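You operate a simulated robot arm through the tools that you are given. There is no shell and no other tool. Be economical: measure what you need, move in short steps, check, and stop when the job is done.

You are at the controls of a simulated robot arm. One attempt, no reset.

JOB
Fetch the blue tensioner and set it on the bottom shelf of the tall rack. Put one of the teal cans from the top of the side bench on the cream card there. Take the white bracket and leave it on the grey board. Take the orange pad from the top of the side bench and leave it on the lower shelf of the door rack. Put the can marked "grease" from the top of the side bench on the lower middle shelf of the tall rack and the can labelled "rail grease" on the top of the low stand. Take the blue block and put it in the cream tray. Open the top desk drawer, take the green pad and put it in the inside of the top desk drawer and shut the drawer again. Fetch the blue sensor from the top of the cart and stand it on the top shelf of the column rack. Open the brackets drawer, take the bracket from the inside of the brackets drawer and leave it on the top of the holder table, then shut the drawer. Any order will do. Set down upright: blue tensioner, teal can, white bracket, can, blue sensor, bracket.

Only the result counts: the job must be done as asked and must still hold three seconds after the hand-in. Knocking over, shifting, dropping, spilling or breaking anything else fails it.

ROBOT AND FRAMES
A 7-joint arm with a two-finger parallel gripper on a trunk, on a base that drives. Base frame: it is fixed to the floor where the robot stands at the start and does not move with it; the origin is under the middle of the robot, x ahead of it, y to its left, z up. Readings come in m, rad, newtons and seconds.
With the tool pointing down near the work surface it reaches from about 0.22 to 0.58 m from the robot's upright axis, wherever it stands. Its first joint turns from -2.897 to 2.897 rad. Places, roughly: blue block (5x5x5 cm) [0.2, 4.2, 0.8]; blue can, grey can [0.25, 5, 0.75]; blue sensor [-10.75, 6, 0.75]; blue tensioner (3x4x6 cm) [0.6, 0.1, 0.9]; bottom shelf of the tall rack [0.5, 0.7, 0.4]; bracket (6x8x7 cm) [-9.9, 6.1, 0.9]; brackets drawer [-9.8, 6.1, 0.9]; cream card [0.25, 4.5, 0.75]; cream tray (30x20x6 cm) [-3, 7.3, 0.7]; green pad (9x7x5 cm) [-6.3, 2.4, 1.2]; grey board (21x17x2 cm) [-1.4, 7.5, 0.8]; inside of the top desk drawer [-10.6, 1.5, 0.5]; lower middle shelf of the tall rack [0.5, 0.7, 0.8]; lower shelf of the door rack [-2.1, 1.5, 0.9]; orange pad (9x7x5 cm) [0.3, 5.3, 0.8]; teal can [0.25, 4.5, 0.75]; top desk drawer [-10.5, 1.5, 0.6]; top of the holder table [-8.7, 6.3, 0.7]; top of the low stand (24x13 cm) [0.2, 3.46, 0.56]; top shelf of the column rack [-8, 6.4, 1.4]; white bracket (6x8x7 cm) [0.4, 5.2, 0.8]. Payload 3.4 kg.
Tool frame: the origin (TCP) lies between the finger pads and is the grasp point; the fingertips stand 0.03 m ahead of it; z points along the fingers, y is the line along which they close. Largest opening 0.094 m; finger width 0.028, thickness 0.01; the body of the gripper, 0.05 by 0.096 m, starts 0.055 m behind the TCP.
Orientation is told as [roll, pitch, yaw] about the base's x, y, z axes, in that order, counted from this pose: with the fingers straight down and closing along the base's y, the tool's x points along the base's -x, its y along +y and its z along -z.

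CONTROLS
- The arm moves only by the tool send_rows. Its argument "motion" is a list of rows, each a list of 7 numbers: the shift along the tool's x, y, z in units of 150 mm (1.0 is 150 mm), then the turn, a rotation vector about the tool's x, y, z in units of 120 degrees (1.0 is 120 degrees), then the finger opening in mm, from 0 to 94. In form: [[x, y, z, rx, ry, rz, claw], ...]. A call has 1 to 8 rows; each row is the pose to reach, as a shift and turn from the pose commanded when the call began, along the tool's axes at that moment. A call with a number of a shift or a turn outside -1 to 1 is refused whole. Rows are played at 5 a second. More than 0.05 m and 0.15 rad between two rows, or a gripper value outside its range, and nothing of the call is played. A pose out of reach is approached as far as the arm can. The call stops where the force on the tool passes 40 N (or 10 N more than at its start, if that is more) or the arm is blocked; 0.2 s more then pass. Each finger travels about 0.072 m/s and halts on what it meets, pressing with about 37 N; the grip force reading is that of the motor and also rises with nothing between the fingers. The clock runs only during rows and for 0.2 s after the last one: add rows that repeat a pose to give the fingers time. It gives the time, the measured TCP pose, the force on the tool (base axes), the opening and the grip force at its end, in the units of the frame above (readings bear some noise), with the torque about the TCP (base axes, N m) and any sound that the robot's microphone picked up, and new pictures: "pictures" is both (left out), scene, wrist or none.
- Cameras (640 x 400 px; columns grow to the right, rows downward): "scene" is now at [0.0123, 0.15, 1.4962]; the picture's right is [-0.04, -1.00, 0.00], its down [-0.83, 0.03, -0.56] and it looks along [0.56, -0.02, -0.83] (base axes); focal length 294 px, centre (320, 200). "wrist" rides on the gripper at [0.076, 0.014, -0.102] in the tool frame; the picture's right is [-0.18, 0.98, 0.00], its down [-0.75, -0.14, -0.64] and it looks along [-0.63, -0.12, 0.77] (tool axes); focal length 243 px, centre (320, 200). There is no depth. A picture from a camera that has moved, and an enlarged one, comes with that camera's place and axes in the base frame and with its lens.
- move_column(by): slides the trunk up (or, below 0, down) by that many m; the arm and the scene camera ride with it, the base frame stays. It gives what a move gives, with no picture.
- drive_base(legs): drives the robot by 1 to 6 legs, each [ahead, left, turn to the left] in m, m and rad, along the robot's own axes; the way and the turn of a leg run together, so that a leg with both is an arc; at most 1.5 m and 3.142 rad a leg. The arm and the cameras ride along, it lands a little off, and it stops where it bumps. It gives what a move gives, and a new picture of the scene camera.
- head_to(pan, tilt): turns the head with the scene camera to pan (to the left, within 2.705 rad either way) and tilt (down, from -0.506 to 1.204), counted from straight ahead of the robot. It gives what a move gives, and a new picture of the scene camera.
- close_up(camera, box): a new picture of the part [left, top, right, bottom] of that camera's present view, enlarged. The clock stands still meanwhile.
- hand_in(): hands the job in; it is judged then, once.

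Go step by step. Nothing tells you exact positions but the pictures and the camera data: compare them with the known pose of the tool, close in by small moves and look again before you grip or let go. The budget is 567 turns and 360 pictures, counting those below and the enlarged ones. Unless the task says otherwise, let go and move clear before handing in.

The tools are called after "Emit:" by a JSON object that holds its "name" and its "arguments". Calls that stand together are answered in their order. send_rows: Moves the arm, as the interface text tells. Its arguments: {"type":"object","properties":{"motion":{"type":"array"},"pictures":{"type":"string","enum":["both","scene","wrist","none"]}},"required":["motion"]} The other tools are called the same way: move_column (by) slides the trunk up or down; drive_base (legs) drives the base; head_to (pan, tilt) turns the head that bears the scene camera; close_up (camera, box) takes an enlarged picture of a part of a camera's view; hand_in () hands the job in.

At the start:

```text
time_s: 0.0
eef_pos: [0.3266, 0.0226, 1.0267]
ee_rot: [0.0, 0.0, -0.001]
force: [0.7, -0.3, -0.3]
torque: [0.02, -0.02, 0.02]
grip_width: 0.0942
gripper_force: 0.0
trunk travel left (down, up): [-0.175, 0.211]
robot x, y, heading: [-0.0004, 0.0011, -0.003]
head pan, tilt: [-0.038, 0.972]
```

scene: 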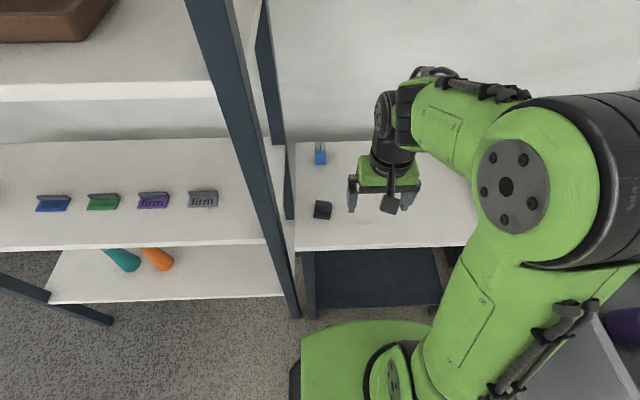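
wrist: 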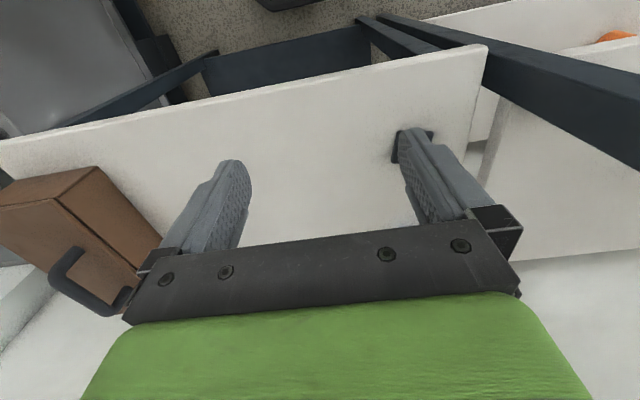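

The blue tensioner appears to be on the table ahead at about (0.59, 0.13), with the tall rack to the left. I'll look closer before moving.

Emit:
{"name": "close_up", "arguments": {"camera": "scene", "box": [270, 120, 430, 220]}}

Emit:
{"name": "head_to", "arguments": {"pan": 0.7, "tilt": 0.7}}

```text
4.00 times, centred on (350, 170) of scene
camera zoom: at [0.0123, 0.15, 1.4962], right [-0.04, -1.0, 0.0], down [-0.83, 0.03, -0.56], along [0.56, -0.02, -0.83], focal length 1175 px, centre (200, 320)
```

zoom: 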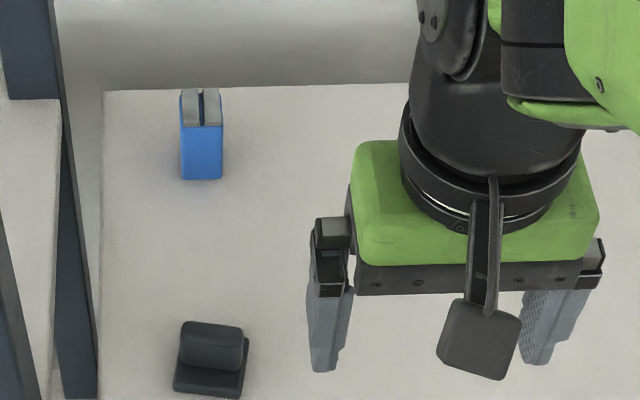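

```text
time_s: 1.1
eef_pos: [0.3261, 0.0233, 1.0263]
ee_rot: [-0.001, 0.0, 0.0]
force: [-0.5, 0.3, 0.5]
torque: [0.0, -0.02, -0.01]
grip_width: 0.0938
gripper_force: 0.0
trunk travel left (down, up): [-0.175, 0.211]
robot x, y, heading: [0.0029, -0.0024, -0.0]
head pan, tilt: [0.7, 0.7]
camera scene: at [0.006, 0.2074, 1.5176], right [0.64, -0.77, 0.0], down [-0.49, -0.41, -0.76], along [0.59, 0.49, -0.64], focal length 294 px, centre (320, 200)
```

scene: 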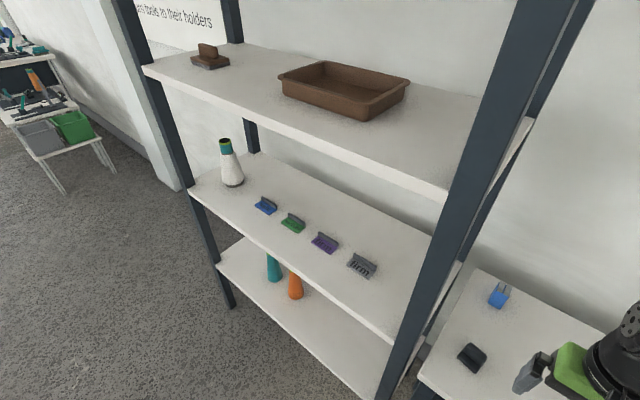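

Emit:
{"name": "head_to", "arguments": {"pan": 0.0, "tilt": 0.8}}

Emit:
{"name": "send_rows", "arguments": {"motion": [[-0.1, 0.09, 0.02, 0, -0.047, 0, 94], [-0.2, 0.18, 0.04, 0, -0.094, 0, 94], [-0.3, 0.27, 0.06, 0, -0.141, 0, 94], [-0.4, 0.36, 0.08, 0, -0.188, 0, 94], [-0.5, 0.45, 0.1, 0, -0.235, 0, 94], [-0.6, 0.54, 0.12, 0, -0.282, 0, 94], [-0.7, 0.63, 0.14, 0, -0.329, 0, 94], [-0.8, 0.707, 0.16, 0, -0.375, 0, 94]]}}

```text
time_s: 2.2
eef_pos: [0.3267, 0.0242, 1.0266]
ee_rot: [0.0, 0.0, 0.001]
force: [-0.2, 0.4, -0.2]
torque: [-0.03, 0.01, 0.03]
grip_width: 0.0942
gripper_force: 0.1
trunk travel left (down, up): [-0.175, 0.211]
robot x, y, heading: [-0.0012, 0.0005, -0.0]
head pan, tilt: [0.0, 0.799]
camera scene: at [0.0217, 0.1529, 1.5094], right [0.0, -1.0, 0.0], down [-0.72, 0.0, -0.7], along [0.7, 0.0, -0.72], focal length 294 px, centre (320, 200)
```

scene: 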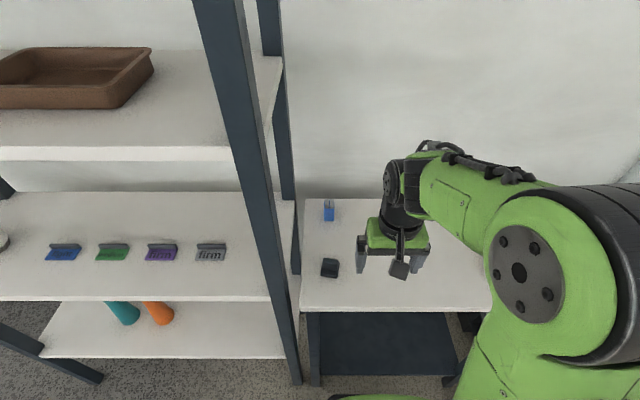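

```text
time_s: 4.0
eef_pos: [0.4476, 0.1278, 1.0028]
ee_rot: [-0.003, -0.789, 0.001]
force: [0.1, -0.1, 0.0]
torque: [0.03, -0.03, -0.03]
grip_width: 0.094
gripper_force: 0.1
trunk travel left (down, up): [-0.175, 0.211]
robot x, y, heading: [-0.0, 0.0015, -0.001]
head pan, tilt: [0.0, 0.799]
camera scene: at [0.0222, 0.1534, 1.5093], right [0.0, -1.0, 0.0], down [-0.72, 0.0, -0.7], along [0.7, 0.0, -0.72], focal length 294 px, centre (320, 200)
camera wrist: at [0.3224, 0.1428, 1.0219], right [0.13, 0.98, 0.13], down [0.08, -0.14, 0.99], along [0.99, -0.12, -0.09], focal length 243 px, centre (320, 200)
```

scene: 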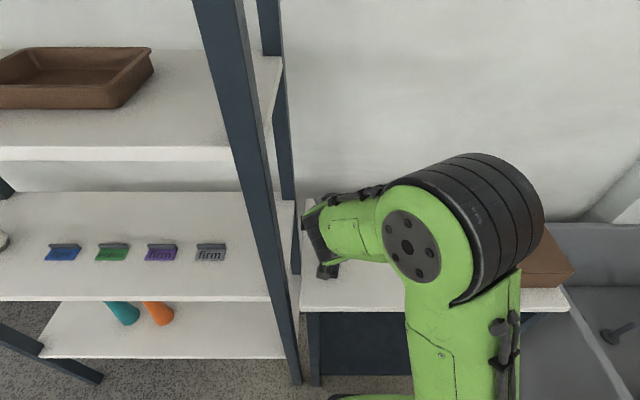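
wrist: 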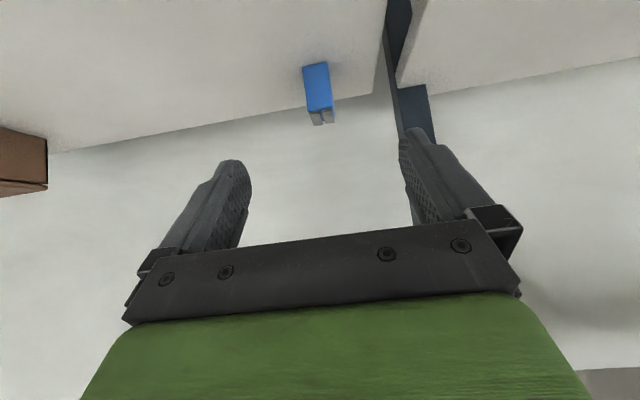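

Emit:
{"name": "send_rows", "arguments": {"motion": [[-0.14, 0, 0.15, 0, 0, 0, 94], [-0.14, 0, 0.4, 0, 0, 0, 94], [-0.14, 0, 0.65, 0, 0, 0, 94], [-0.14, 0, 0.9, 0, 0, 0, 94]], "pictures": "wrist"}}

```text
time_s: 5.0
eef_pos: [0.5587, 0.1271, 0.9227]
ee_rot: [-0.002, -0.785, -0.001]
force: [-0.3, -0.2, -0.9]
torque: [-0.01, 0.0, 0.01]
grip_width: 0.0938
gripper_force: 0.1
trunk travel left (down, up): [-0.175, 0.211]
robot x, y, heading: [0.0007, 0.0016, -0.003]
head pan, tilt: [0.0, 0.799]
camera wrist: at [0.4328, 0.1417, 0.9414], right [0.13, 0.98, 0.13], down [0.08, -0.14, 0.99], along [0.99, -0.12, -0.1], focal length 243 px, centre (320, 200)
```

wrist: 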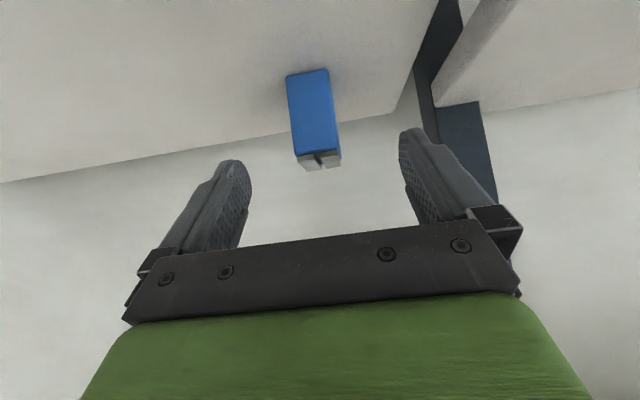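

Emit:
{"name": "send_rows", "arguments": {"motion": [[0, 0.005, 0.14, 0, 0, 0, 94], [0, 0.005, 0.28, 0, 0, 0, 94], [0, 0.005, 0.28, 0, 0, 0, 60], [0, 0.005, 0.28, 0, 0, 0, 20], [0, 0.005, 0.28, 0, 0, 0, 20], [0, 0.005, 0.28, 0, 0, 0, 20], [0, 0.005, 0.28, 0, 0, 0, 20]], "pictures": "wrist"}}

```text
time_s: 6.6
eef_pos: [0.5871, 0.1286, 0.8935]
ee_rot: [0.0, -0.784, 0.0]
force: [0.0, -0.1, 0.6]
torque: [-0.02, -0.03, -0.01]
grip_width: 0.0291
gripper_force: 37.0
trunk travel left (down, up): [-0.175, 0.211]
robot x, y, heading: [-0.0012, -0.0012, 0.001]
head pan, tilt: [0.0, 0.799]
camera wrist: at [0.4611, 0.1424, 0.9127], right [0.13, 0.98, 0.13], down [0.08, -0.14, 0.99], along [0.99, -0.12, -0.1], focal length 243 px, centre (320, 200)
```

wrist: 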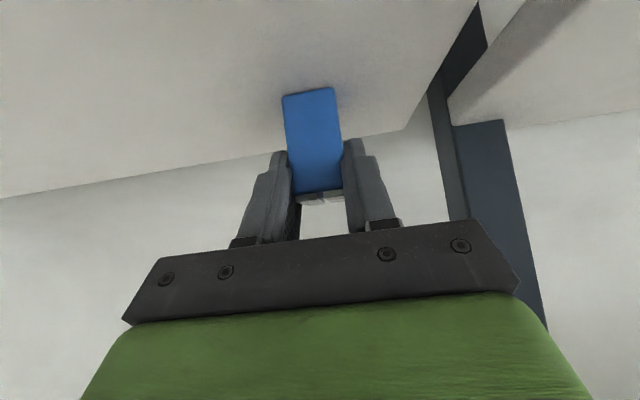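

Emit:
{"name": "send_rows", "arguments": {"motion": [[-0.15, 0, -0.15, 0, 0, 0, 20], [-0.3, 0, -0.3, 0, 0, 0, 20], [-0.5, 0, -0.5, 0, 0, 0, 20], [-0.36, -0.1, -0.64, 0, 0, 0, 20], [-0.2, -0.2, -0.8, 0, 0, 0, 20], [0.0, -0.3, -1.0, 0, 0, 0, 20]], "pictures": "none"}}

Emit:
{"name": "send_rows", "arguments": {"motion": [[0.2, 0, -0.2, 0, 0, 0, 20], [0.4, -0.1, -0.4, 0, 0, 0, 20], [0.6, -0.2, -0.6, 0, 0, 0, 20]], "pictures": "scene"}}

```text
time_s: 8.0
eef_pos: [0.4806, 0.085, 0.9975]
ee_rot: [0.001, -0.785, -0.001]
force: [-0.5, 0.2, -1.2]
torque: [0.02, 0.03, 0.03]
grip_width: 0.0292
gripper_force: 37.2
trunk travel left (down, up): [-0.175, 0.211]
robot x, y, heading: [0.0021, -0.0011, -0.001]
head pan, tilt: [0.0, 0.799]
```

```text
time_s: 8.8
eef_pos: [0.3865, 0.0661, 0.9994]
ee_rot: [0.0, -0.785, -0.001]
force: [-0.3, 0.1, -0.7]
torque: [0.01, 0.04, 0.02]
grip_width: 0.0293
gripper_force: 36.8
out of reach, approached as far as the arm can: row 3
trunk travel left (down, up): [-0.175, 0.211]
robot x, y, heading: [0.0011, 0.0014, 0.003]
head pan, tilt: [0.0, 0.799]
camera scene: at [0.0226, 0.1533, 1.5093], right [0.0, -1.0, 0.0], down [-0.72, 0.0, -0.7], along [0.7, 0.0, -0.72], focal length 294 px, centre (320, 200)
```

scene: 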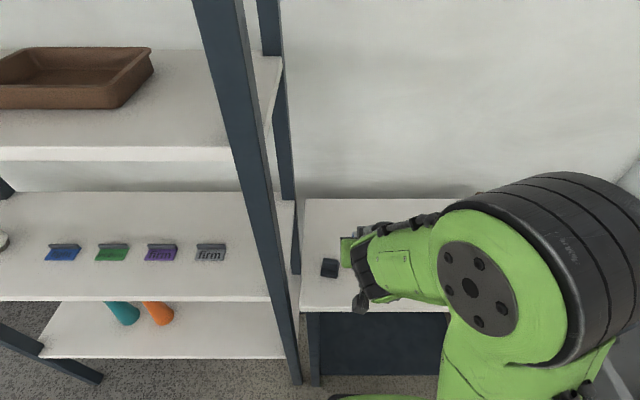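

Emit:
{"name": "head_to", "arguments": {"pan": 2.6, "tilt": 0.4}}

Emit:
{"name": "head_to", "arguments": {"pan": 1.5, "tilt": 0.3}}

Emit:
{"name": "head_to", "arguments": {"pan": -2.6, "tilt": 0.4}}

```text
time_s: 11.1
eef_pos: [0.3857, 0.0667, 1.0001]
ee_rot: [-0.001, -0.785, -0.001]
force: [-0.4, -0.3, -1.0]
torque: [0.01, 0.0, -0.01]
grip_width: 0.0294
gripper_force: 37.1
trunk travel left (down, up): [-0.175, 0.211]
robot x, y, heading: [0.0015, 0.0021, -0.002]
head pan, tilt: [2.601, 0.4]
camera scene: at [-0.1383, 0.2006, 1.5445], right [0.52, 0.86, 0.0], down [0.33, -0.2, -0.92], along [-0.79, 0.47, -0.39], focal length 294 px, centre (320, 200)
```

scene: 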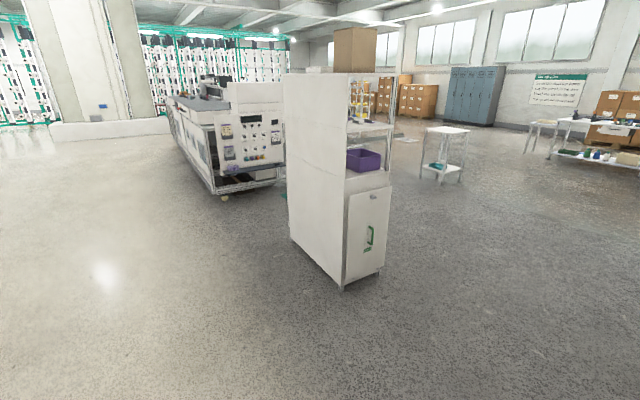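

```text
time_s: 12.4
eef_pos: [0.3868, 0.0647, 0.9987]
ee_rot: [0.0, -0.785, -0.001]
force: [0.6, -0.3, -1.1]
torque: [0.0, 0.0, -0.01]
grip_width: 0.0294
gripper_force: 37.1
trunk travel left (down, up): [-0.175, 0.211]
robot x, y, heading: [0.0005, -0.0, -0.001]
head pan, tilt: [1.499, 0.3]
camera scene: at [-0.0523, 0.2459, 1.5538], right [1.0, -0.07, 0.0], down [-0.02, -0.3, -0.96], along [0.07, 0.95, -0.3], focal length 294 px, centre (320, 200)
```

scene: 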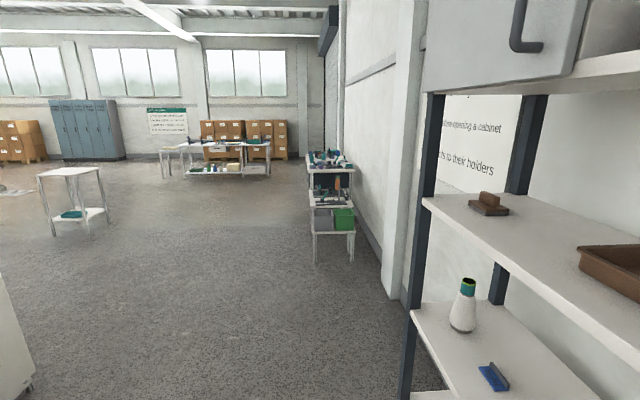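

```text
time_s: 15.8
eef_pos: [0.3853, 0.0655, 0.999]
ee_rot: [-0.001, -0.783, 0.001]
force: [-0.6, 0.2, -1.1]
torque: [0.01, 0.01, 0.0]
grip_width: 0.0294
gripper_force: 36.7
trunk travel left (down, up): [-0.175, 0.211]
robot x, y, heading: [-0.0007, -0.0032, 0.001]
head pan, tilt: [-2.601, 0.4]
camera scene: at [-0.1383, 0.1051, 1.5445], right [-0.52, 0.86, 0.0], down [0.33, 0.2, -0.92], along [-0.79, -0.47, -0.39], focal length 294 px, centre (320, 200)
```

scene: 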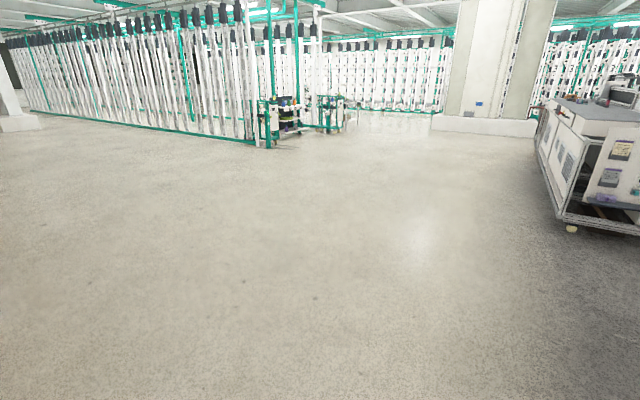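

The floor behind is clear. I'll back off, slide left in front of the tall rack and look at its lower shelves.

Emit:
{"name": "drive_base", "arguments": {"legs": [[-0.4, 0, 0], [0, 0.52, 0]]}}

Emit:
{"name": "move_column", "arguments": {"by": -0.175}}

Emit:
{"name": "head_to", "arguments": {"pan": 0.0, "tilt": 0.7}}

```text
time_s: 20.9
eef_pos: [-0.0163, 0.5785, 0.9996]
ee_rot: [-0.003, -0.788, -0.001]
force: [-1.0, -0.4, -0.8]
torque: [0.02, -0.02, 0.0]
grip_width: 0.0296
gripper_force: 37.1
trunk travel left (down, up): [-0.175, 0.211]
robot x, y, heading: [-0.4019, 0.5121, -0.002]
head pan, tilt: [-2.601, 0.4]
camera scene: at [-0.5409, 0.619, 1.5445], right [-0.51, 0.86, 0.0], down [0.33, 0.2, -0.92], along [-0.79, -0.47, -0.39], focal length 294 px, centre (320, 200)
```

scene: 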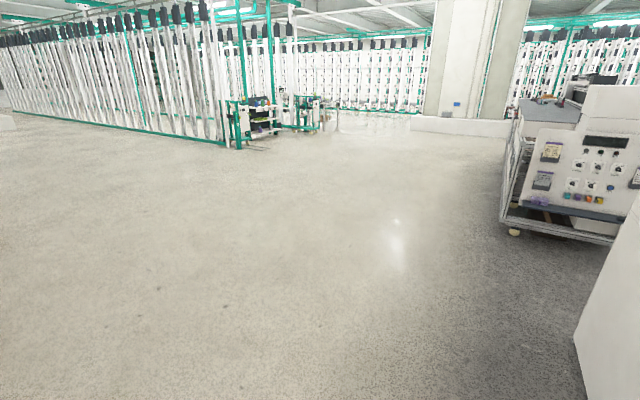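

```text
time_s: 22.8
eef_pos: [-0.0176, 0.5781, 0.8252]
ee_rot: [0.001, -0.786, -0.004]
force: [0.1, 1.2, -1.0]
torque: [0.03, 0.02, 0.01]
grip_width: 0.0293
gripper_force: 37.0
trunk travel left (down, up): [0.0, 0.386]
robot x, y, heading: [-0.3997, 0.5155, -0.004]
head pan, tilt: [-2.601, 0.4]
```

```text
time_s: 25.1
eef_pos: [-0.0172, 0.5774, 0.8255]
ee_rot: [-0.001, -0.785, -0.001]
force: [-0.1, -0.1, -1.7]
torque: [-0.02, -0.01, 0.02]
grip_width: 0.0292
gripper_force: 37.2
trunk travel left (down, up): [0.0, 0.386]
robot x, y, heading: [-0.4039, 0.5152, 0.003]
head pan, tilt: [0.0, 0.7]
camera scene: at [-0.3764, 0.6653, 1.343], right [0.0, -1.0, 0.0], down [-0.64, 0.0, -0.76], along [0.76, 0.0, -0.64], focal length 294 px, centre (320, 200)
```

scene: 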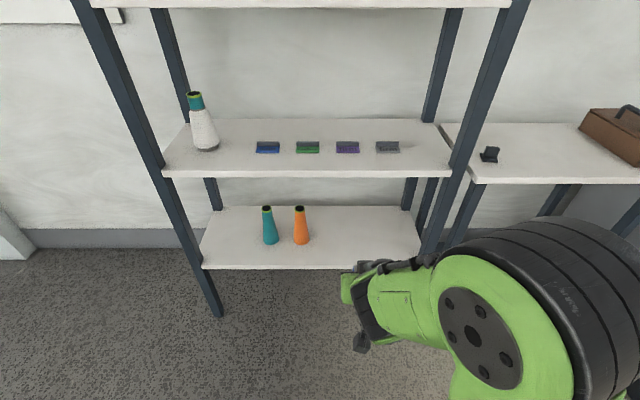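

Emit:
{"name": "close_up", "arguments": {"camera": "scene", "box": [150, 160, 470, 360]}}

```text
2.00 times, centred on (310, 260) of scene
camera zoom: at [-0.3764, 0.6653, 1.343], right [0.0, -1.0, 0.0], down [-0.64, 0.0, -0.76], along [0.76, 0.0, -0.64], focal length 588 px, centre (340, 80)
```

zoom: 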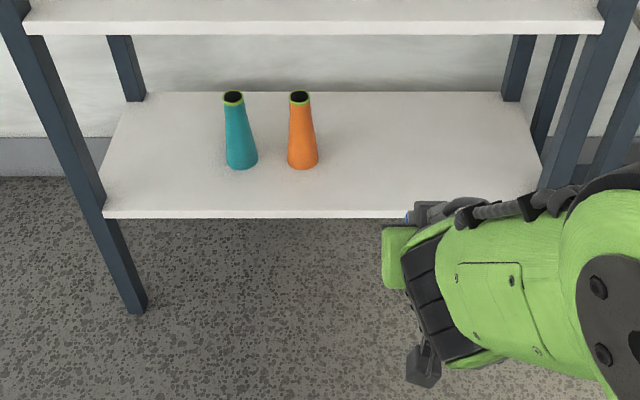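

Emit:
{"name": "send_rows", "arguments": {"motion": [[0.12, 0, 0.2, 0, 0, 0, 20], [0.24, 0, 0.4, 0, 0, 0, 20], [0.36, 0, 0.6, 0, 0, 0, 20], [0.48, 0, 0.8, 0, 0, 0, 20], [0.6, 0, 0.99, 0, 0, 0, 20]], "pictures": "none"}}

Emit:
{"name": "send_rows", "arguments": {"motion": [[0.2, 0, 0.2, 0, 0, 0, 20], [0.4, 0, 0.4, 0, 0, 0, 20], [0.6, 0, 0.6, 0, 0, 0, 20], [0.8, 0, 0.8, 0, 0, 0, 20]], "pictures": "scene"}}

```text
time_s: 26.4
eef_pos: [0.0246, 0.5794, 0.6535]
ee_rot: [0.0, -0.785, -0.004]
force: [-0.1, -0.2, -0.9]
torque: [0.01, 0.02, 0.02]
grip_width: 0.0294
gripper_force: 37.7
trunk travel left (down, up): [0.0, 0.386]
robot x, y, heading: [-0.3998, 0.5116, -0.005]
head pan, tilt: [0.0, 0.7]
```

```text
time_s: 27.4
eef_pos: [0.0258, 0.5781, 0.4855]
ee_rot: [0.0, -0.788, -0.004]
force: [0.4, -0.2, -0.4]
torque: [-0.04, -0.02, 0.01]
grip_width: 0.0293
gripper_force: 37.1
trunk travel left (down, up): [0.0, 0.386]
robot x, y, heading: [-0.4033, 0.5158, -0.002]
head pan, tilt: [0.0, 0.7]
camera scene: at [-0.3763, 0.6654, 1.3429], right [0.0, -1.0, 0.0], down [-0.64, 0.0, -0.76], along [0.76, 0.0, -0.64], focal length 294 px, centre (320, 200)
```

scene: 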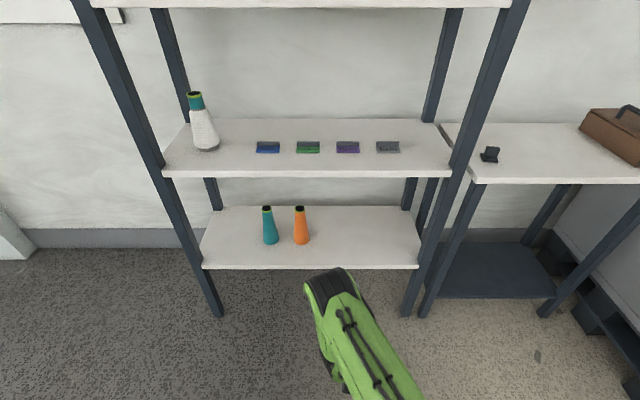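

Emit:
{"name": "drive_base", "arguments": {"legs": [[0.25, 0, 0]]}}

```text
time_s: 29.2
eef_pos: [0.2836, 0.575, 0.4858]
ee_rot: [-0.001, -0.785, -0.008]
force: [0.0, -0.3, -1.1]
torque: [0.03, 0.04, 0.01]
grip_width: 0.0293
gripper_force: 37.1
trunk travel left (down, up): [0.0, 0.386]
robot x, y, heading: [-0.1451, 0.5107, -0.007]
head pan, tilt: [0.0, 0.7]
camera scene: at [-0.1169, 0.6639, 1.3429], right [-0.01, -1.0, 0.0], down [-0.64, 0.0, -0.76], along [0.76, -0.01, -0.64], focal length 294 px, centre (320, 200)
```

scene: 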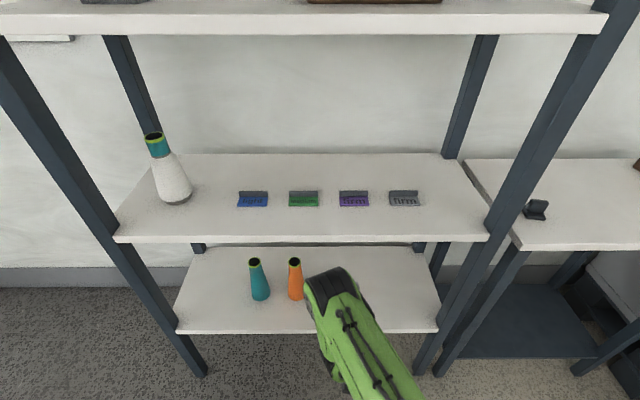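

Emit:
{"name": "drive_base", "arguments": {"legs": [[0.155, 0, 0]]}}

Emit:
{"name": "close_up", "arguments": {"camera": "wrist", "box": [0, 0, 640, 400]}}

```text
time_s: 30.6
eef_pos: [0.4343, 0.5791, 0.5061]
ee_rot: [0.02, -0.828, -0.014]
force: [0.0, -0.3, -1.0]
torque: [0.01, 0.0, -0.04]
grip_width: 0.0291
gripper_force: 37.4
trunk travel left (down, up): [0.0, 0.386]
robot x, y, heading: [0.0122, 0.5128, -0.003]
head pan, tilt: [0.0, 0.7]
camera scene: at [0.0005, 0.6586, 1.3449], right [0.0, -1.0, 0.0], down [-0.62, 0.0, -0.78], along [0.78, 0.0, -0.62], focal length 294 px, centre (320, 200)
```

scene: 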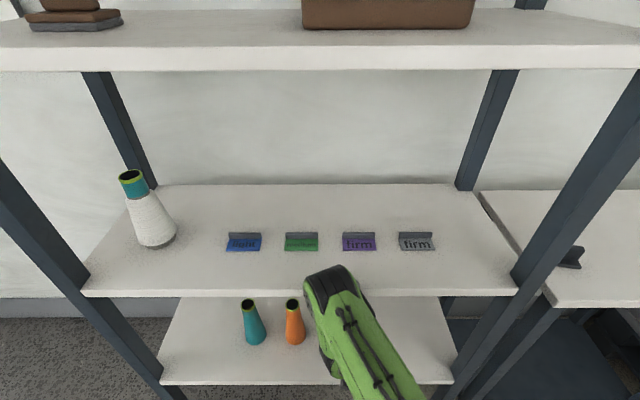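

```text
1.00 times, centred on (320, 200) of wrist (not enlarged: the box is as wide or as high as the picture)
camera zoom: at [0.308, 0.5934, 0.5201], right [0.12, 0.98, 0.15], down [0.03, -0.15, 0.99], along [0.99, -0.12, -0.05], focal length 243 px, centre (320, 200)
```

zoom: 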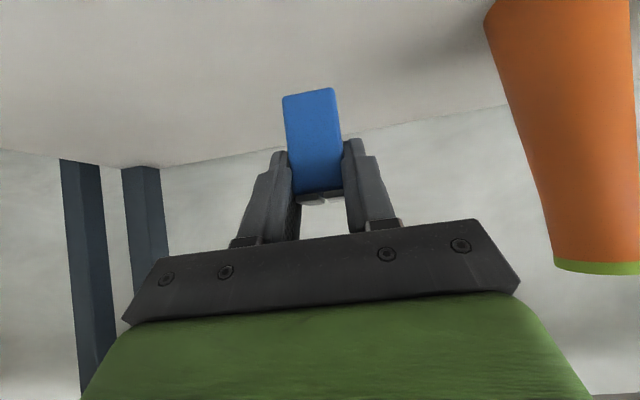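

The robot seems tilted (pitch moved 0.04 rad), so something is touching. I'll back off a little.

Emit:
{"name": "drive_base", "arguments": {"legs": [[-0.06, 0, 0]]}}

```text
time_s: 31.6
eef_pos: [0.3858, 0.5809, 0.4905]
ee_rot: [0.013, -0.799, -0.009]
force: [-0.3, -0.4, -1.0]
torque: [0.01, -0.02, 0.0]
grip_width: 0.0293
gripper_force: 36.8
trunk travel left (down, up): [0.0, 0.386]
robot x, y, heading: [-0.0487, 0.5122, -0.001]
head pan, tilt: [0.0, 0.7]
camera scene: at [-0.0224, 0.6647, 1.3427], right [0.0, -1.0, 0.0], down [-0.64, 0.0, -0.77], along [0.77, 0.0, -0.64], focal length 294 px, centre (320, 200)
```

scene: 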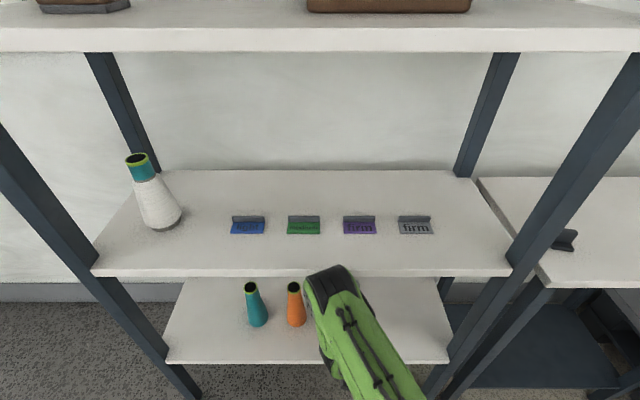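

Emit:
{"name": "drive_base", "arguments": {"legs": [[-0.13, 0, 0]]}}

Emit:
{"name": "send_rows", "arguments": {"motion": [[-0.14, 0, 0.14, 0, 0, 0, 20], [-0.28, 0, 0.28, 0, 0, 0, 20], [-0.42, 0, 0.42, 0, 0, 0, 20], [-0.56, 0, 0.56, 0, 0, 0, 20], [-0.7, 0, 0.7, 0, 0, 0, 20]]}}

```text
time_s: 32.9
eef_pos: [0.2594, 0.5823, 0.4922]
ee_rot: [0.013, -0.799, -0.01]
force: [0.3, 0.4, -1.6]
torque: [0.0, 0.04, 0.03]
grip_width: 0.0293
gripper_force: 36.8
trunk travel left (down, up): [0.0, 0.386]
robot x, y, heading: [-0.1793, 0.5087, -0.001]
head pan, tilt: [0.0, 0.7]
camera scene: at [-0.1497, 0.665, 1.343], right [0.0, -1.0, 0.0], down [-0.64, 0.0, -0.77], along [0.77, 0.0, -0.64], focal length 294 px, centre (320, 200)
```

scene: 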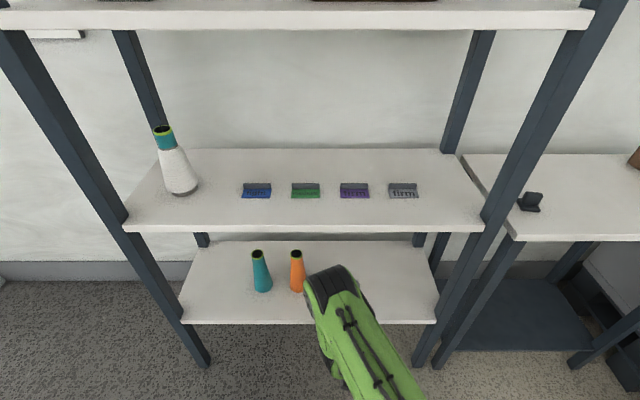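

```text
time_s: 34.1
eef_pos: [0.4087, 0.5818, 0.4933]
ee_rot: [0.009, -0.798, -0.009]
force: [0.5, 0.1, -0.6]
torque: [-0.03, -0.01, 0.03]
grip_width: 0.0291
gripper_force: 37.5
trunk travel left (down, up): [0.0, 0.386]
robot x, y, heading: [-0.1752, 0.5124, -0.005]
head pan, tilt: [0.0, 0.7]
camera scene: at [-0.1492, 0.665, 1.3429], right [0.0, -1.0, 0.0], down [-0.64, 0.0, -0.76], along [0.76, 0.0, -0.64], focal length 294 px, centre (320, 200)
camera wrist: at [0.2828, 0.595, 0.5111], right [0.13, 0.98, 0.14], down [0.07, -0.15, 0.99], along [0.99, -0.12, -0.09], focal length 243 px, centre (320, 200)
```

scene: 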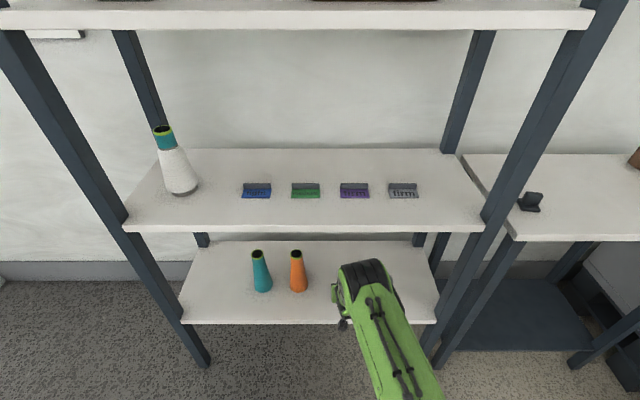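
wrist: 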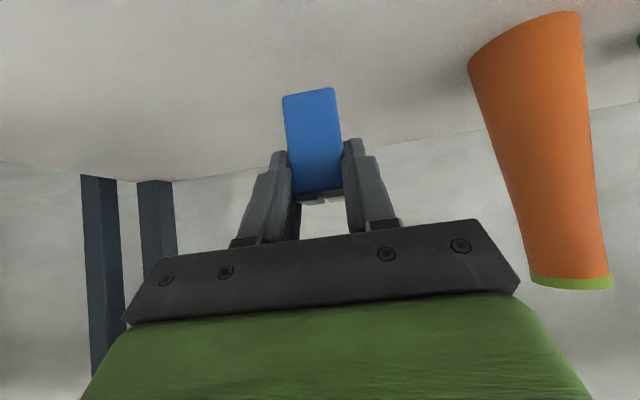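

Emit:
{"name": "send_rows", "arguments": {"motion": [[-0.1, 0, 0.1, 0, 0.003, -0.003, 20], [-0.19, 0, 0.19, 0, 0.006, -0.006, 20], [-0.1, 0, 0.28, 0, 0.006, -0.006, 20], [0.0, 0, 0.38, 0, 0.006, -0.006, 20]], "pictures": "wrist"}}

```text
time_s: 35.1
eef_pos: [0.4479, 0.5806, 0.4547]
ee_rot: [-0.001, -0.786, 0.007]
force: [-0.4, 0.3, -0.7]
torque: [0.01, -0.01, 0.02]
grip_width: 0.0293
gripper_force: 37.0
trunk travel left (down, up): [0.0, 0.386]
robot x, y, heading: [-0.175, 0.512, -0.006]
head pan, tilt: [0.0, 0.7]
camera wrist: at [0.3221, 0.594, 0.4735], right [0.12, 0.98, 0.13], down [0.08, -0.14, 0.99], along [0.99, -0.11, -0.1], focal length 243 px, centre (320, 200)
```

wrist: 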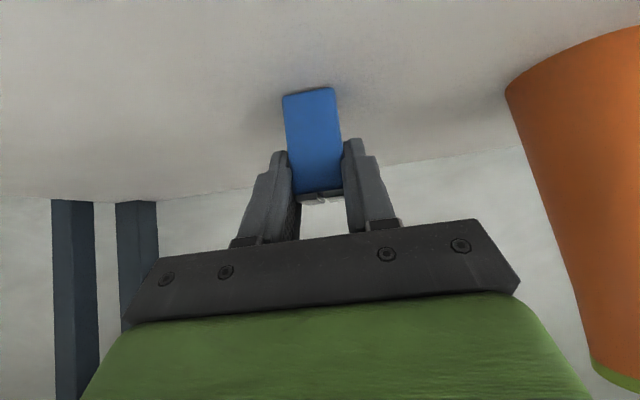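

Emit:
{"name": "send_rows", "arguments": {"motion": [[0.02, 0, 0.02, 0, 0, 0, 20], [0.04, 0, 0.04, 0, 0, 0, 20], [0.06, 0, 0.06, 0, 0, 0, 20]], "pictures": "none"}}

Emit:
{"name": "send_rows", "arguments": {"motion": [[0.01, 0, 0.01, 0, 0, 0, 20], [0.02, 0, 0.02, 0, 0, 0, 20]], "pictures": "wrist"}}

```text
time_s: 35.8
eef_pos: [0.4537, 0.5809, 0.4524]
ee_rot: [0.001, -0.807, 0.008]
force: [3.4, -0.2, 8.6]
torque: [0.06, -0.11, 0.0]
grip_width: 0.0293
gripper_force: 36.6
trunk travel left (down, up): [0.0, 0.386]
robot x, y, heading: [-0.1792, 0.5139, 0.002]
head pan, tilt: [0.0, 0.7]
stopped in row 3: the force on the tool passed its limit at 43 N (the readings are from after the stop); the commanded pose is now the measured one
```

```text
time_s: 36.4
eef_pos: [0.4545, 0.5813, 0.4509]
ee_rot: [0.001, -0.815, 0.007]
force: [-5.2, -0.1, 37.0]
torque: [0.05, 0.35, -0.03]
grip_width: 0.0296
gripper_force: 37.6
trunk travel left (down, up): [0.0, 0.386]
robot x, y, heading: [-0.177, 0.51, -0.002]
head pan, tilt: [0.0, 0.7]
camera wrist: at [0.3275, 0.5944, 0.467], right [0.12, 0.98, 0.13], down [0.05, -0.14, 0.99], along [0.99, -0.11, -0.07], focal length 243 px, centre (320, 200)
```

wrist: 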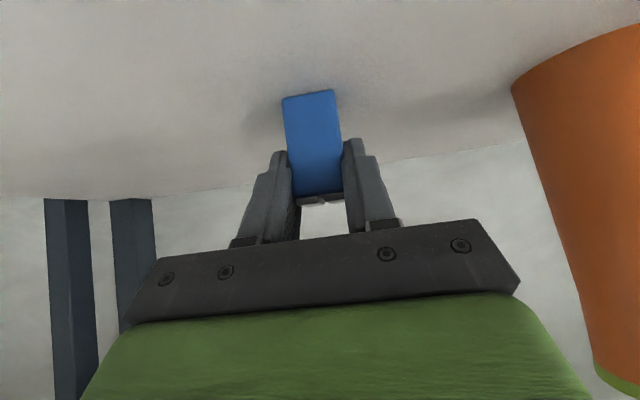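

Emit:
{"name": "send_rows", "arguments": {"motion": [[-0.006, 0, -0.006, 0, 0.007, 0, 20], [-0.012, 0, -0.012, 0, 0.014, 0, 20], [-0.012, 0, -0.012, 0, 0.014, 0, 20]], "pictures": "none"}}

```text
time_s: 37.2
eef_pos: [0.4543, 0.5811, 0.4529]
ee_rot: [0.003, -0.783, 0.008]
force: [8.1, -0.3, 22.0]
torque: [0.07, -1.12, 0.05]
grip_width: 0.0294
gripper_force: 37.1
trunk travel left (down, up): [0.0, 0.386]
robot x, y, heading: [-0.1772, 0.5159, 0.004]
head pan, tilt: [0.0, 0.7]
```

Emit:
{"name": "send_rows", "arguments": {"motion": [[-0.01, 0, -0.01, 0, 0, 0, 20], [-0.016, 0, -0.016, 0, 0, 0, 20]], "pictures": "wrist"}}

```text
time_s: 37.8
eef_pos: [0.4518, 0.5817, 0.4522]
ee_rot: [-0.001, -0.775, 0.01]
force: [6.0, 0.5, 16.8]
torque: [0.06, -0.9, 0.0]
grip_width: 0.0291
gripper_force: 36.8
trunk travel left (down, up): [0.0, 0.386]
robot x, y, heading: [-0.1769, 0.5101, 0.001]
head pan, tilt: [0.0, 0.7]
camera wrist: at [0.3262, 0.5941, 0.473], right [0.12, 0.98, 0.13], down [0.09, -0.14, 0.99], along [0.99, -0.11, -0.11], focal length 243 px, centre (320, 200)
```

wrist: 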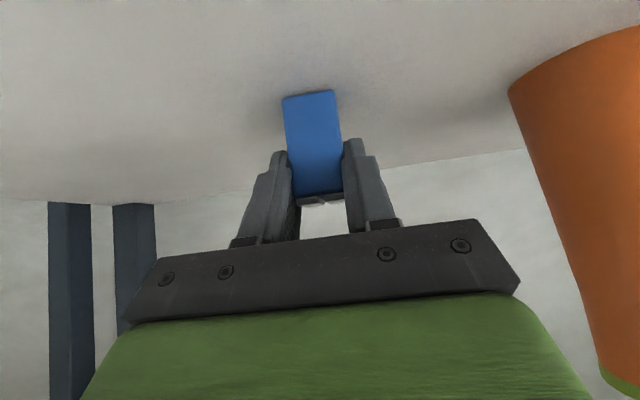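

Emit:
{"name": "send_rows", "arguments": {"motion": [[-0.02, 0, -0.02, 0, -0.002, 0, 20], [-0.035, 0, -0.035, 0, -0.004, 0, 20], [-0.035, 0, -0.035, 0, -0.004, 0, 20]], "pictures": "none"}}

```text
time_s: 38.6
eef_pos: [0.4501, 0.5802, 0.4572]
ee_rot: [-0.001, -0.776, 0.01]
force: [0.1, 0.3, -0.5]
torque: [0.01, 0.03, 0.02]
grip_width: 0.0291
gripper_force: 36.1
trunk travel left (down, up): [0.0, 0.386]
robot x, y, heading: [-0.1751, 0.5103, 0.0]
head pan, tilt: [0.0, 0.7]
```

Emit:
{"name": "send_rows", "arguments": {"motion": [[0.006, 0, 0.006, 0, -0.005, 0, 20], [0.012, 0, 0.012, 0, -0.007, 0, 20], [0.012, 0, 0.012, 0, -0.007, 0, 20]], "pictures": "none"}}

```text
time_s: 39.4
eef_pos: [0.4519, 0.5807, 0.455]
ee_rot: [-0.002, -0.794, 0.008]
force: [0.4, -0.7, -0.5]
torque: [-0.02, 0.03, -0.01]
grip_width: 0.0294
gripper_force: 37.3
trunk travel left (down, up): [0.0, 0.386]
robot x, y, heading: [-0.1748, 0.5134, -0.004]
head pan, tilt: [0.0, 0.7]
```

Almost touching; now I open the fingers and look.

Emit:
{"name": "send_rows", "arguments": {"motion": [[0.003, 0, 0.003, 0, 0, 0, 24], [0.003, 0, 0.003, 0, 0, 0, 50], [0.003, 0, 0.003, 0, 0, 0, 80], [0.003, 0, 0.003, 0, 0, 0, 80]], "pictures": "wrist"}}

```text
time_s: 40.4
eef_pos: [0.4508, 0.5814, 0.4555]
ee_rot: [-0.001, -0.795, 0.01]
force: [0.1, -0.1, -0.4]
torque: [0.03, 0.01, 0.01]
grip_width: 0.0801
gripper_force: 0.0
trunk travel left (down, up): [0.0, 0.386]
robot x, y, heading: [-0.178, 0.5098, -0.007]
head pan, tilt: [0.0, 0.7]
camera wrist: at [0.3258, 0.5946, 0.4729], right [0.12, 0.98, 0.13], down [0.07, -0.14, 0.99], along [0.99, -0.11, -0.09], focal length 243 px, centre (320, 200)
```

wrist: 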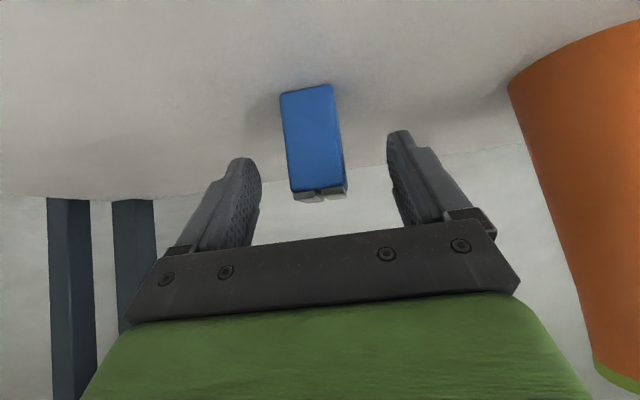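

Emit:
{"name": "send_rows", "arguments": {"motion": [[0, 0, -0.2, 0, 0, 0, 80], [0, 0, -0.4, 0, 0, 0, 80], [0.1, 0, -0.6, 0, 0, 0, 80], [0.2, 0, -0.8, 0, 0, 0, 80]], "pictures": "none"}}

Emit:
{"name": "drive_base", "arguments": {"legs": [[-0.45, 0, 0]]}}

```text
time_s: 41.4
eef_pos: [0.3456, 0.5813, 0.5189]
ee_rot: [0.0, -0.795, 0.009]
force: [0.6, 0.6, -0.4]
torque: [0.0, 0.0, 0.0]
grip_width: 0.0804
gripper_force: 0.0
trunk travel left (down, up): [0.0, 0.386]
robot x, y, heading: [-0.1749, 0.5064, -0.006]
head pan, tilt: [0.0, 0.7]
```

```text
time_s: 44.0
eef_pos: [-0.0923, 0.5854, 0.5171]
ee_rot: [-0.001, -0.794, 0.017]
force: [0.5, 0.0, -0.4]
torque: [0.01, 0.04, 0.02]
grip_width: 0.08
gripper_force: 0.1
trunk travel left (down, up): [0.0, 0.386]
robot x, y, heading: [-0.617, 0.5111, 0.001]
head pan, tilt: [0.0, 0.7]
camera scene: at [-0.5889, 0.6641, 1.343], right [0.01, -1.0, 0.0], down [-0.64, 0.0, -0.76], along [0.76, 0.01, -0.64], focal length 294 px, centre (320, 200)
```

scene: 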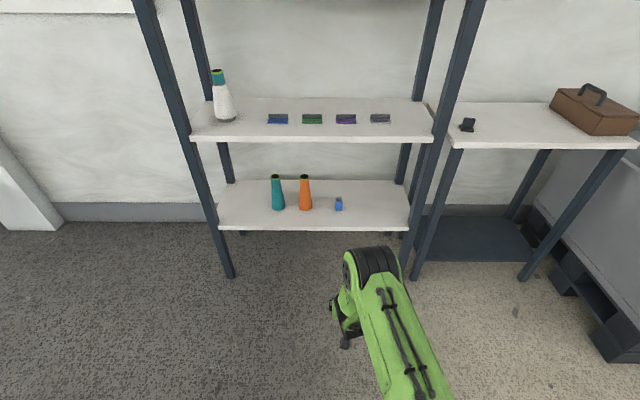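

Tensioner stands on the bottom shelf. Now I head for the side bench along y, first raising the trunk and folding the arm back to pointing down.

Emit:
{"name": "move_column", "arguments": {"by": 0.25}}

Emit:
{"name": "send_rows", "arguments": {"motion": [[-0.15, 0, -0.05, 0, 0.06, 0, 80], [-0.3, 0, -0.1, 0, 0.12, 0, 80], [-0.45, 0, -0.15, 0, 0.18, 0, 80], [-0.6, 0, -0.2, 0, 0.24, 0, 80], [-0.75, 0, -0.25, 0, 0.3, 0, 80], [-0.9, 0, -0.3, 0, 0.379, 0, 80]], "pictures": "none"}}

Emit:
{"name": "drive_base", "arguments": {"legs": [[0, 1.5, 0], [0, 0.8, 0]]}}

Emit:
{"name": "head_to", "arguments": {"pan": 0.6, "tilt": 0.45}}

```text
time_s: 46.6
eef_pos: [-0.0927, 0.5848, 0.7677]
ee_rot: [0.0, -0.794, 0.019]
force: [-0.1, -0.7, 0.0]
torque: [0.0, -0.03, 0.01]
grip_width: 0.0801
gripper_force: 0.0
trunk travel left (down, up): [-0.25, 0.136]
robot x, y, heading: [-0.6178, 0.5132, 0.004]
head pan, tilt: [0.0, 0.7]
```

```text
refused: row 6 steps farther than a row can; nothing moved
```

```text
time_s: 58.0
eef_pos: [-0.0803, 2.8875, 0.7671]
ee_rot: [-0.001, -0.794, -0.002]
force: [-0.4, -0.6, -0.8]
torque: [-0.01, -0.01, -0.02]
grip_width: 0.0802
gripper_force: 0.1
trunk travel left (down, up): [-0.25, 0.136]
robot x, y, heading: [-0.6014, 2.8241, -0.018]
head pan, tilt: [0.0, 0.7]
camera scene: at [-0.574, 2.9784, 1.5917], right [-0.02, -1.0, 0.0], down [-0.64, 0.01, -0.76], along [0.76, -0.01, -0.64], focal length 294 px, centre (320, 200)
```

scene: 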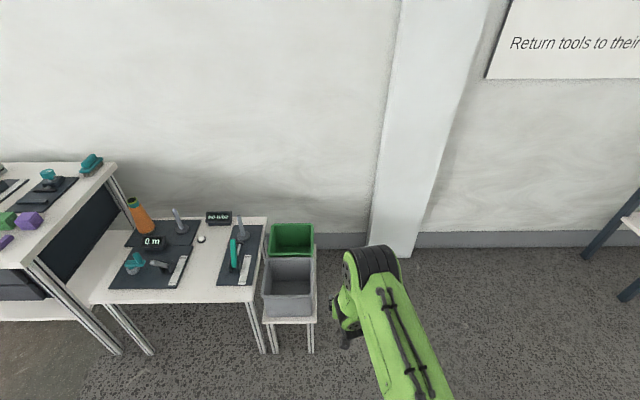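

```text
time_s: 59.0
eef_pos: [-0.0798, 2.8877, 0.7667]
ee_rot: [0.0, -0.794, -0.006]
force: [-0.5, 0.3, 1.1]
torque: [-0.01, 0.0, -0.01]
grip_width: 0.08
gripper_force: 0.0
trunk travel left (down, up): [-0.25, 0.136]
robot x, y, heading: [-0.6013, 2.8226, -0.017]
head pan, tilt: [0.6, 0.45]
camera scene: at [-0.5823, 3.0297, 1.614], right [0.55, -0.83, 0.0], down [-0.36, -0.24, -0.9], along [0.75, 0.5, -0.44], focal length 294 px, centre (320, 200)
```

scene: 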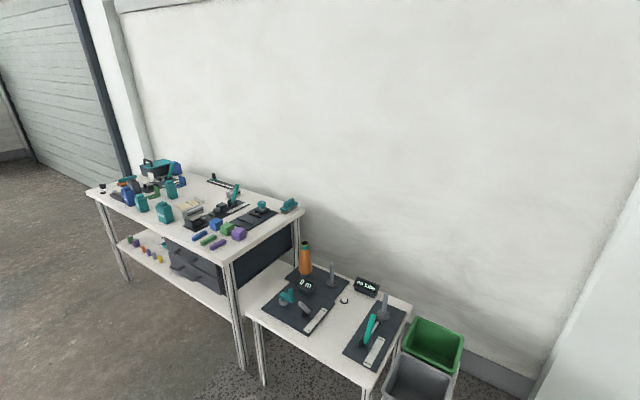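

Emit:
{"name": "drive_base", "arguments": {"legs": [[0, 1.4, 0.018]]}}

Emit:
{"name": "head_to", "arguments": {"pan": 0.3, "tilt": 0.65}}

Emit:
{"name": "close_up", "arguments": {"camera": "scene", "box": [80, 60, 400, 260]}}

```text
time_s: 66.0
eef_pos: [-0.0834, 4.3186, 0.7673]
ee_rot: [-0.001, -0.793, 0.028]
force: [0.1, -0.6, 0.8]
torque: [0.03, -0.03, 0.01]
grip_width: 0.0799
gripper_force: 0.2
trunk travel left (down, up): [-0.25, 0.136]
robot x, y, heading: [-0.6053, 4.2419, 0.019]
head pan, tilt: [0.6, 0.45]
camera scene: at [-0.5907, 4.4447, 1.6139], right [0.58, -0.81, 0.0], down [-0.35, -0.25, -0.9], along [0.73, 0.52, -0.44], focal length 294 px, centre (320, 200)
```

scene: 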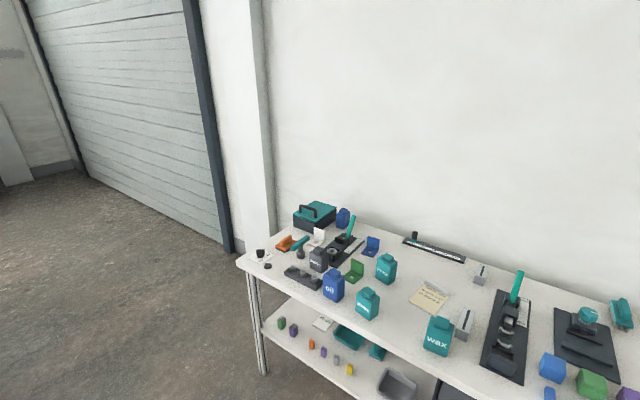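

```text
time_s: 66.8
eef_pos: [-0.0846, 4.319, 0.7668]
ee_rot: [0.001, -0.796, 0.029]
force: [-0.6, -0.4, 0.4]
torque: [-0.01, -0.01, 0.02]
grip_width: 0.0801
gripper_force: 0.1
trunk travel left (down, up): [-0.25, 0.136]
robot x, y, heading: [-0.6025, 4.2398, 0.015]
head pan, tilt: [0.3, 0.649]
camera scene: at [-0.5832, 4.4183, 1.5962], right [0.31, -0.95, 0.0], down [-0.57, -0.19, -0.8], along [0.76, 0.25, -0.6], focal length 294 px, centre (320, 200)
```

scene: 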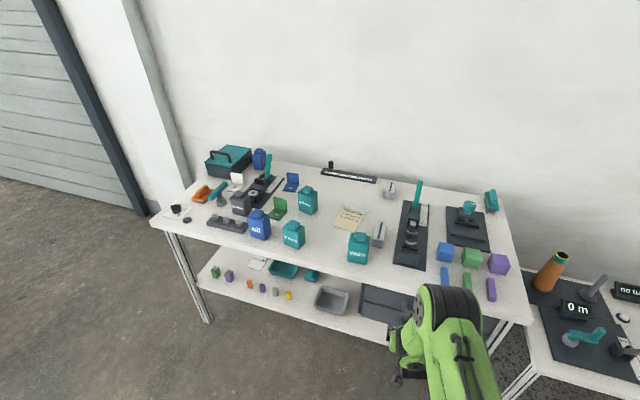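

```text
2.00 times, centred on (240, 160) of scene
camera zoom: at [-0.5832, 4.4183, 1.5962], right [0.31, -0.95, 0.0], down [-0.57, -0.19, -0.8], along [0.76, 0.25, -0.6], focal length 588 px, centre (480, 280)
```

zoom: 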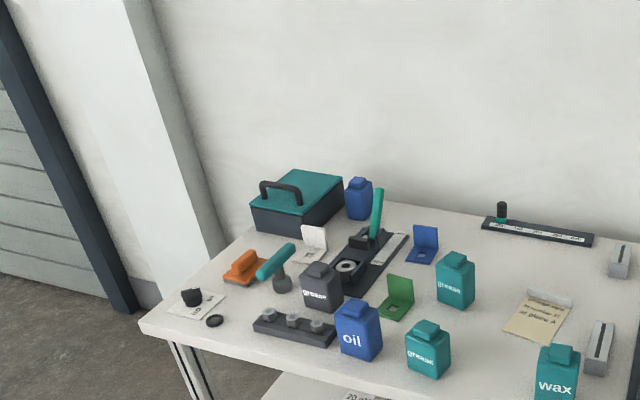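

Emit:
{"name": "close_up", "arguments": {"camera": "scene", "box": [190, 140, 350, 240]}}

Emit:
{"name": "close_up", "arguments": {"camera": "scene", "box": [320, 180, 480, 280]}}

```text
4.00 times, centred on (270, 190) of scene
camera zoom: at [-0.5832, 4.4183, 1.5962], right [0.31, -0.95, 0.0], down [-0.57, -0.19, -0.8], along [0.76, 0.25, -0.6], focal length 1175 px, centre (520, 240)
```

zoom: 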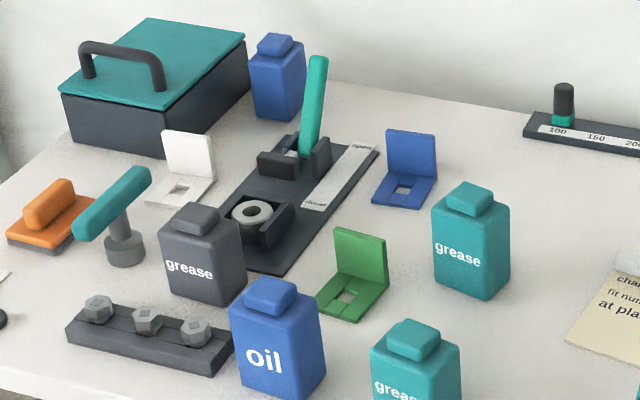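

```text
4.00 times, centred on (400, 230) of scene
camera zoom: at [-0.5832, 4.4183, 1.5962], right [0.31, -0.95, 0.0], down [-0.57, -0.19, -0.8], along [0.76, 0.25, -0.6], focal length 1175 px, centre (0, 80)
```

zoom: 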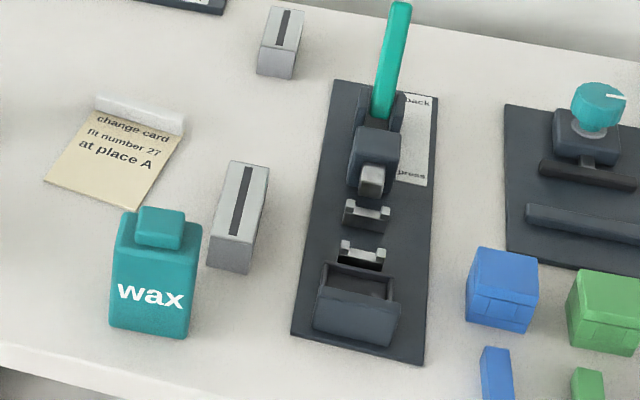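

Emit:
{"name": "send_rows", "arguments": {"motion": [[0, 0, -0.13, 0, 0.055, 0, 80], [0, 0, -0.27, 0, 0.11, 0, 80], [0, 0, -0.4, 0, 0.165, 0, 80], [0, 0, -0.54, 0, 0.22, 0, 80], [0, 0, -0.67, 0, 0.275, 0, 80], [0, 0, -0.81, 0, 0.33, 0, 80], [0, 0, -0.94, 0, 0.379, 0, 80]], "pictures": "none"}}

Emit:
{"name": "move_column", "arguments": {"by": 0.1}}

Emit:
{"name": "send_rows", "arguments": {"motion": [[0.2, -0.1, -0.2, 0, 0, 0, 80], [0.4, -0.2, -0.4, 0, 0, 0, 80], [0.5, -0.3, -0.6, 0, 0, 0, 80]], "pictures": "none"}}

Emit:
{"name": "drive_base", "arguments": {"legs": [[0, 0.55, 0], [0.33, 0, 0]]}}

```text
time_s: 68.5
eef_pos: [-0.1861, 4.3159, 0.8667]
ee_rot: [0.0, 0.001, 0.027]
force: [-0.1, 0.7, -0.8]
torque: [0.03, 0.02, 0.01]
grip_width: 0.0801
gripper_force: 0.0
trunk travel left (down, up): [-0.25, 0.136]
robot x, y, heading: [-0.606, 4.2413, 0.016]
head pan, tilt: [0.3, 0.649]
```

```text
time_s: 69.8
eef_pos: [-0.1845, 4.3169, 0.967]
ee_rot: [0.0, 0.0, 0.027]
force: [-0.6, -0.7, 0.3]
torque: [0.01, 0.02, 0.0]
grip_width: 0.0799
gripper_force: 0.1
trunk travel left (down, up): [-0.35, 0.036]
robot x, y, heading: [-0.6067, 4.2412, 0.02]
head pan, tilt: [0.3, 0.649]
```

```text
time_s: 70.6
eef_pos: [-0.2579, 4.2708, 1.0566]
ee_rot: [0.001, -0.002, 0.029]
force: [-1.0, 0.8, -0.6]
torque: [0.0, 0.0, -0.03]
grip_width: 0.0802
gripper_force: 0.1
trunk travel left (down, up): [-0.35, 0.036]
robot x, y, heading: [-0.6026, 4.2431, 0.018]
head pan, tilt: [0.3, 0.649]
```

```text
time_s: 75.5
eef_pos: [0.0611, 4.813, 1.0546]
ee_rot: [0.001, 0.0, 0.021]
force: [-0.3, 0.6, 0.7]
torque: [-0.04, -0.02, 0.0]
grip_width: 0.0798
gripper_force: 0.1
trunk travel left (down, up): [-0.35, 0.036]
robot x, y, heading: [-0.2834, 4.7849, 0.012]
head pan, tilt: [0.3, 0.649]
camera scene: at [-0.2627, 4.9638, 1.697], right [0.31, -0.95, 0.0], down [-0.58, -0.19, -0.8], along [0.76, 0.24, -0.61], focal length 294 px, centre (320, 200)
```

scene: 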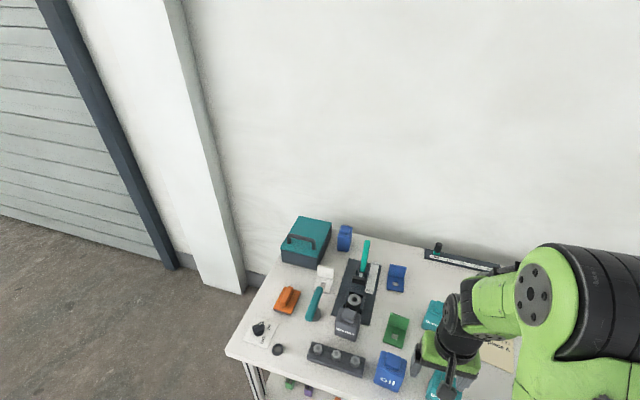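

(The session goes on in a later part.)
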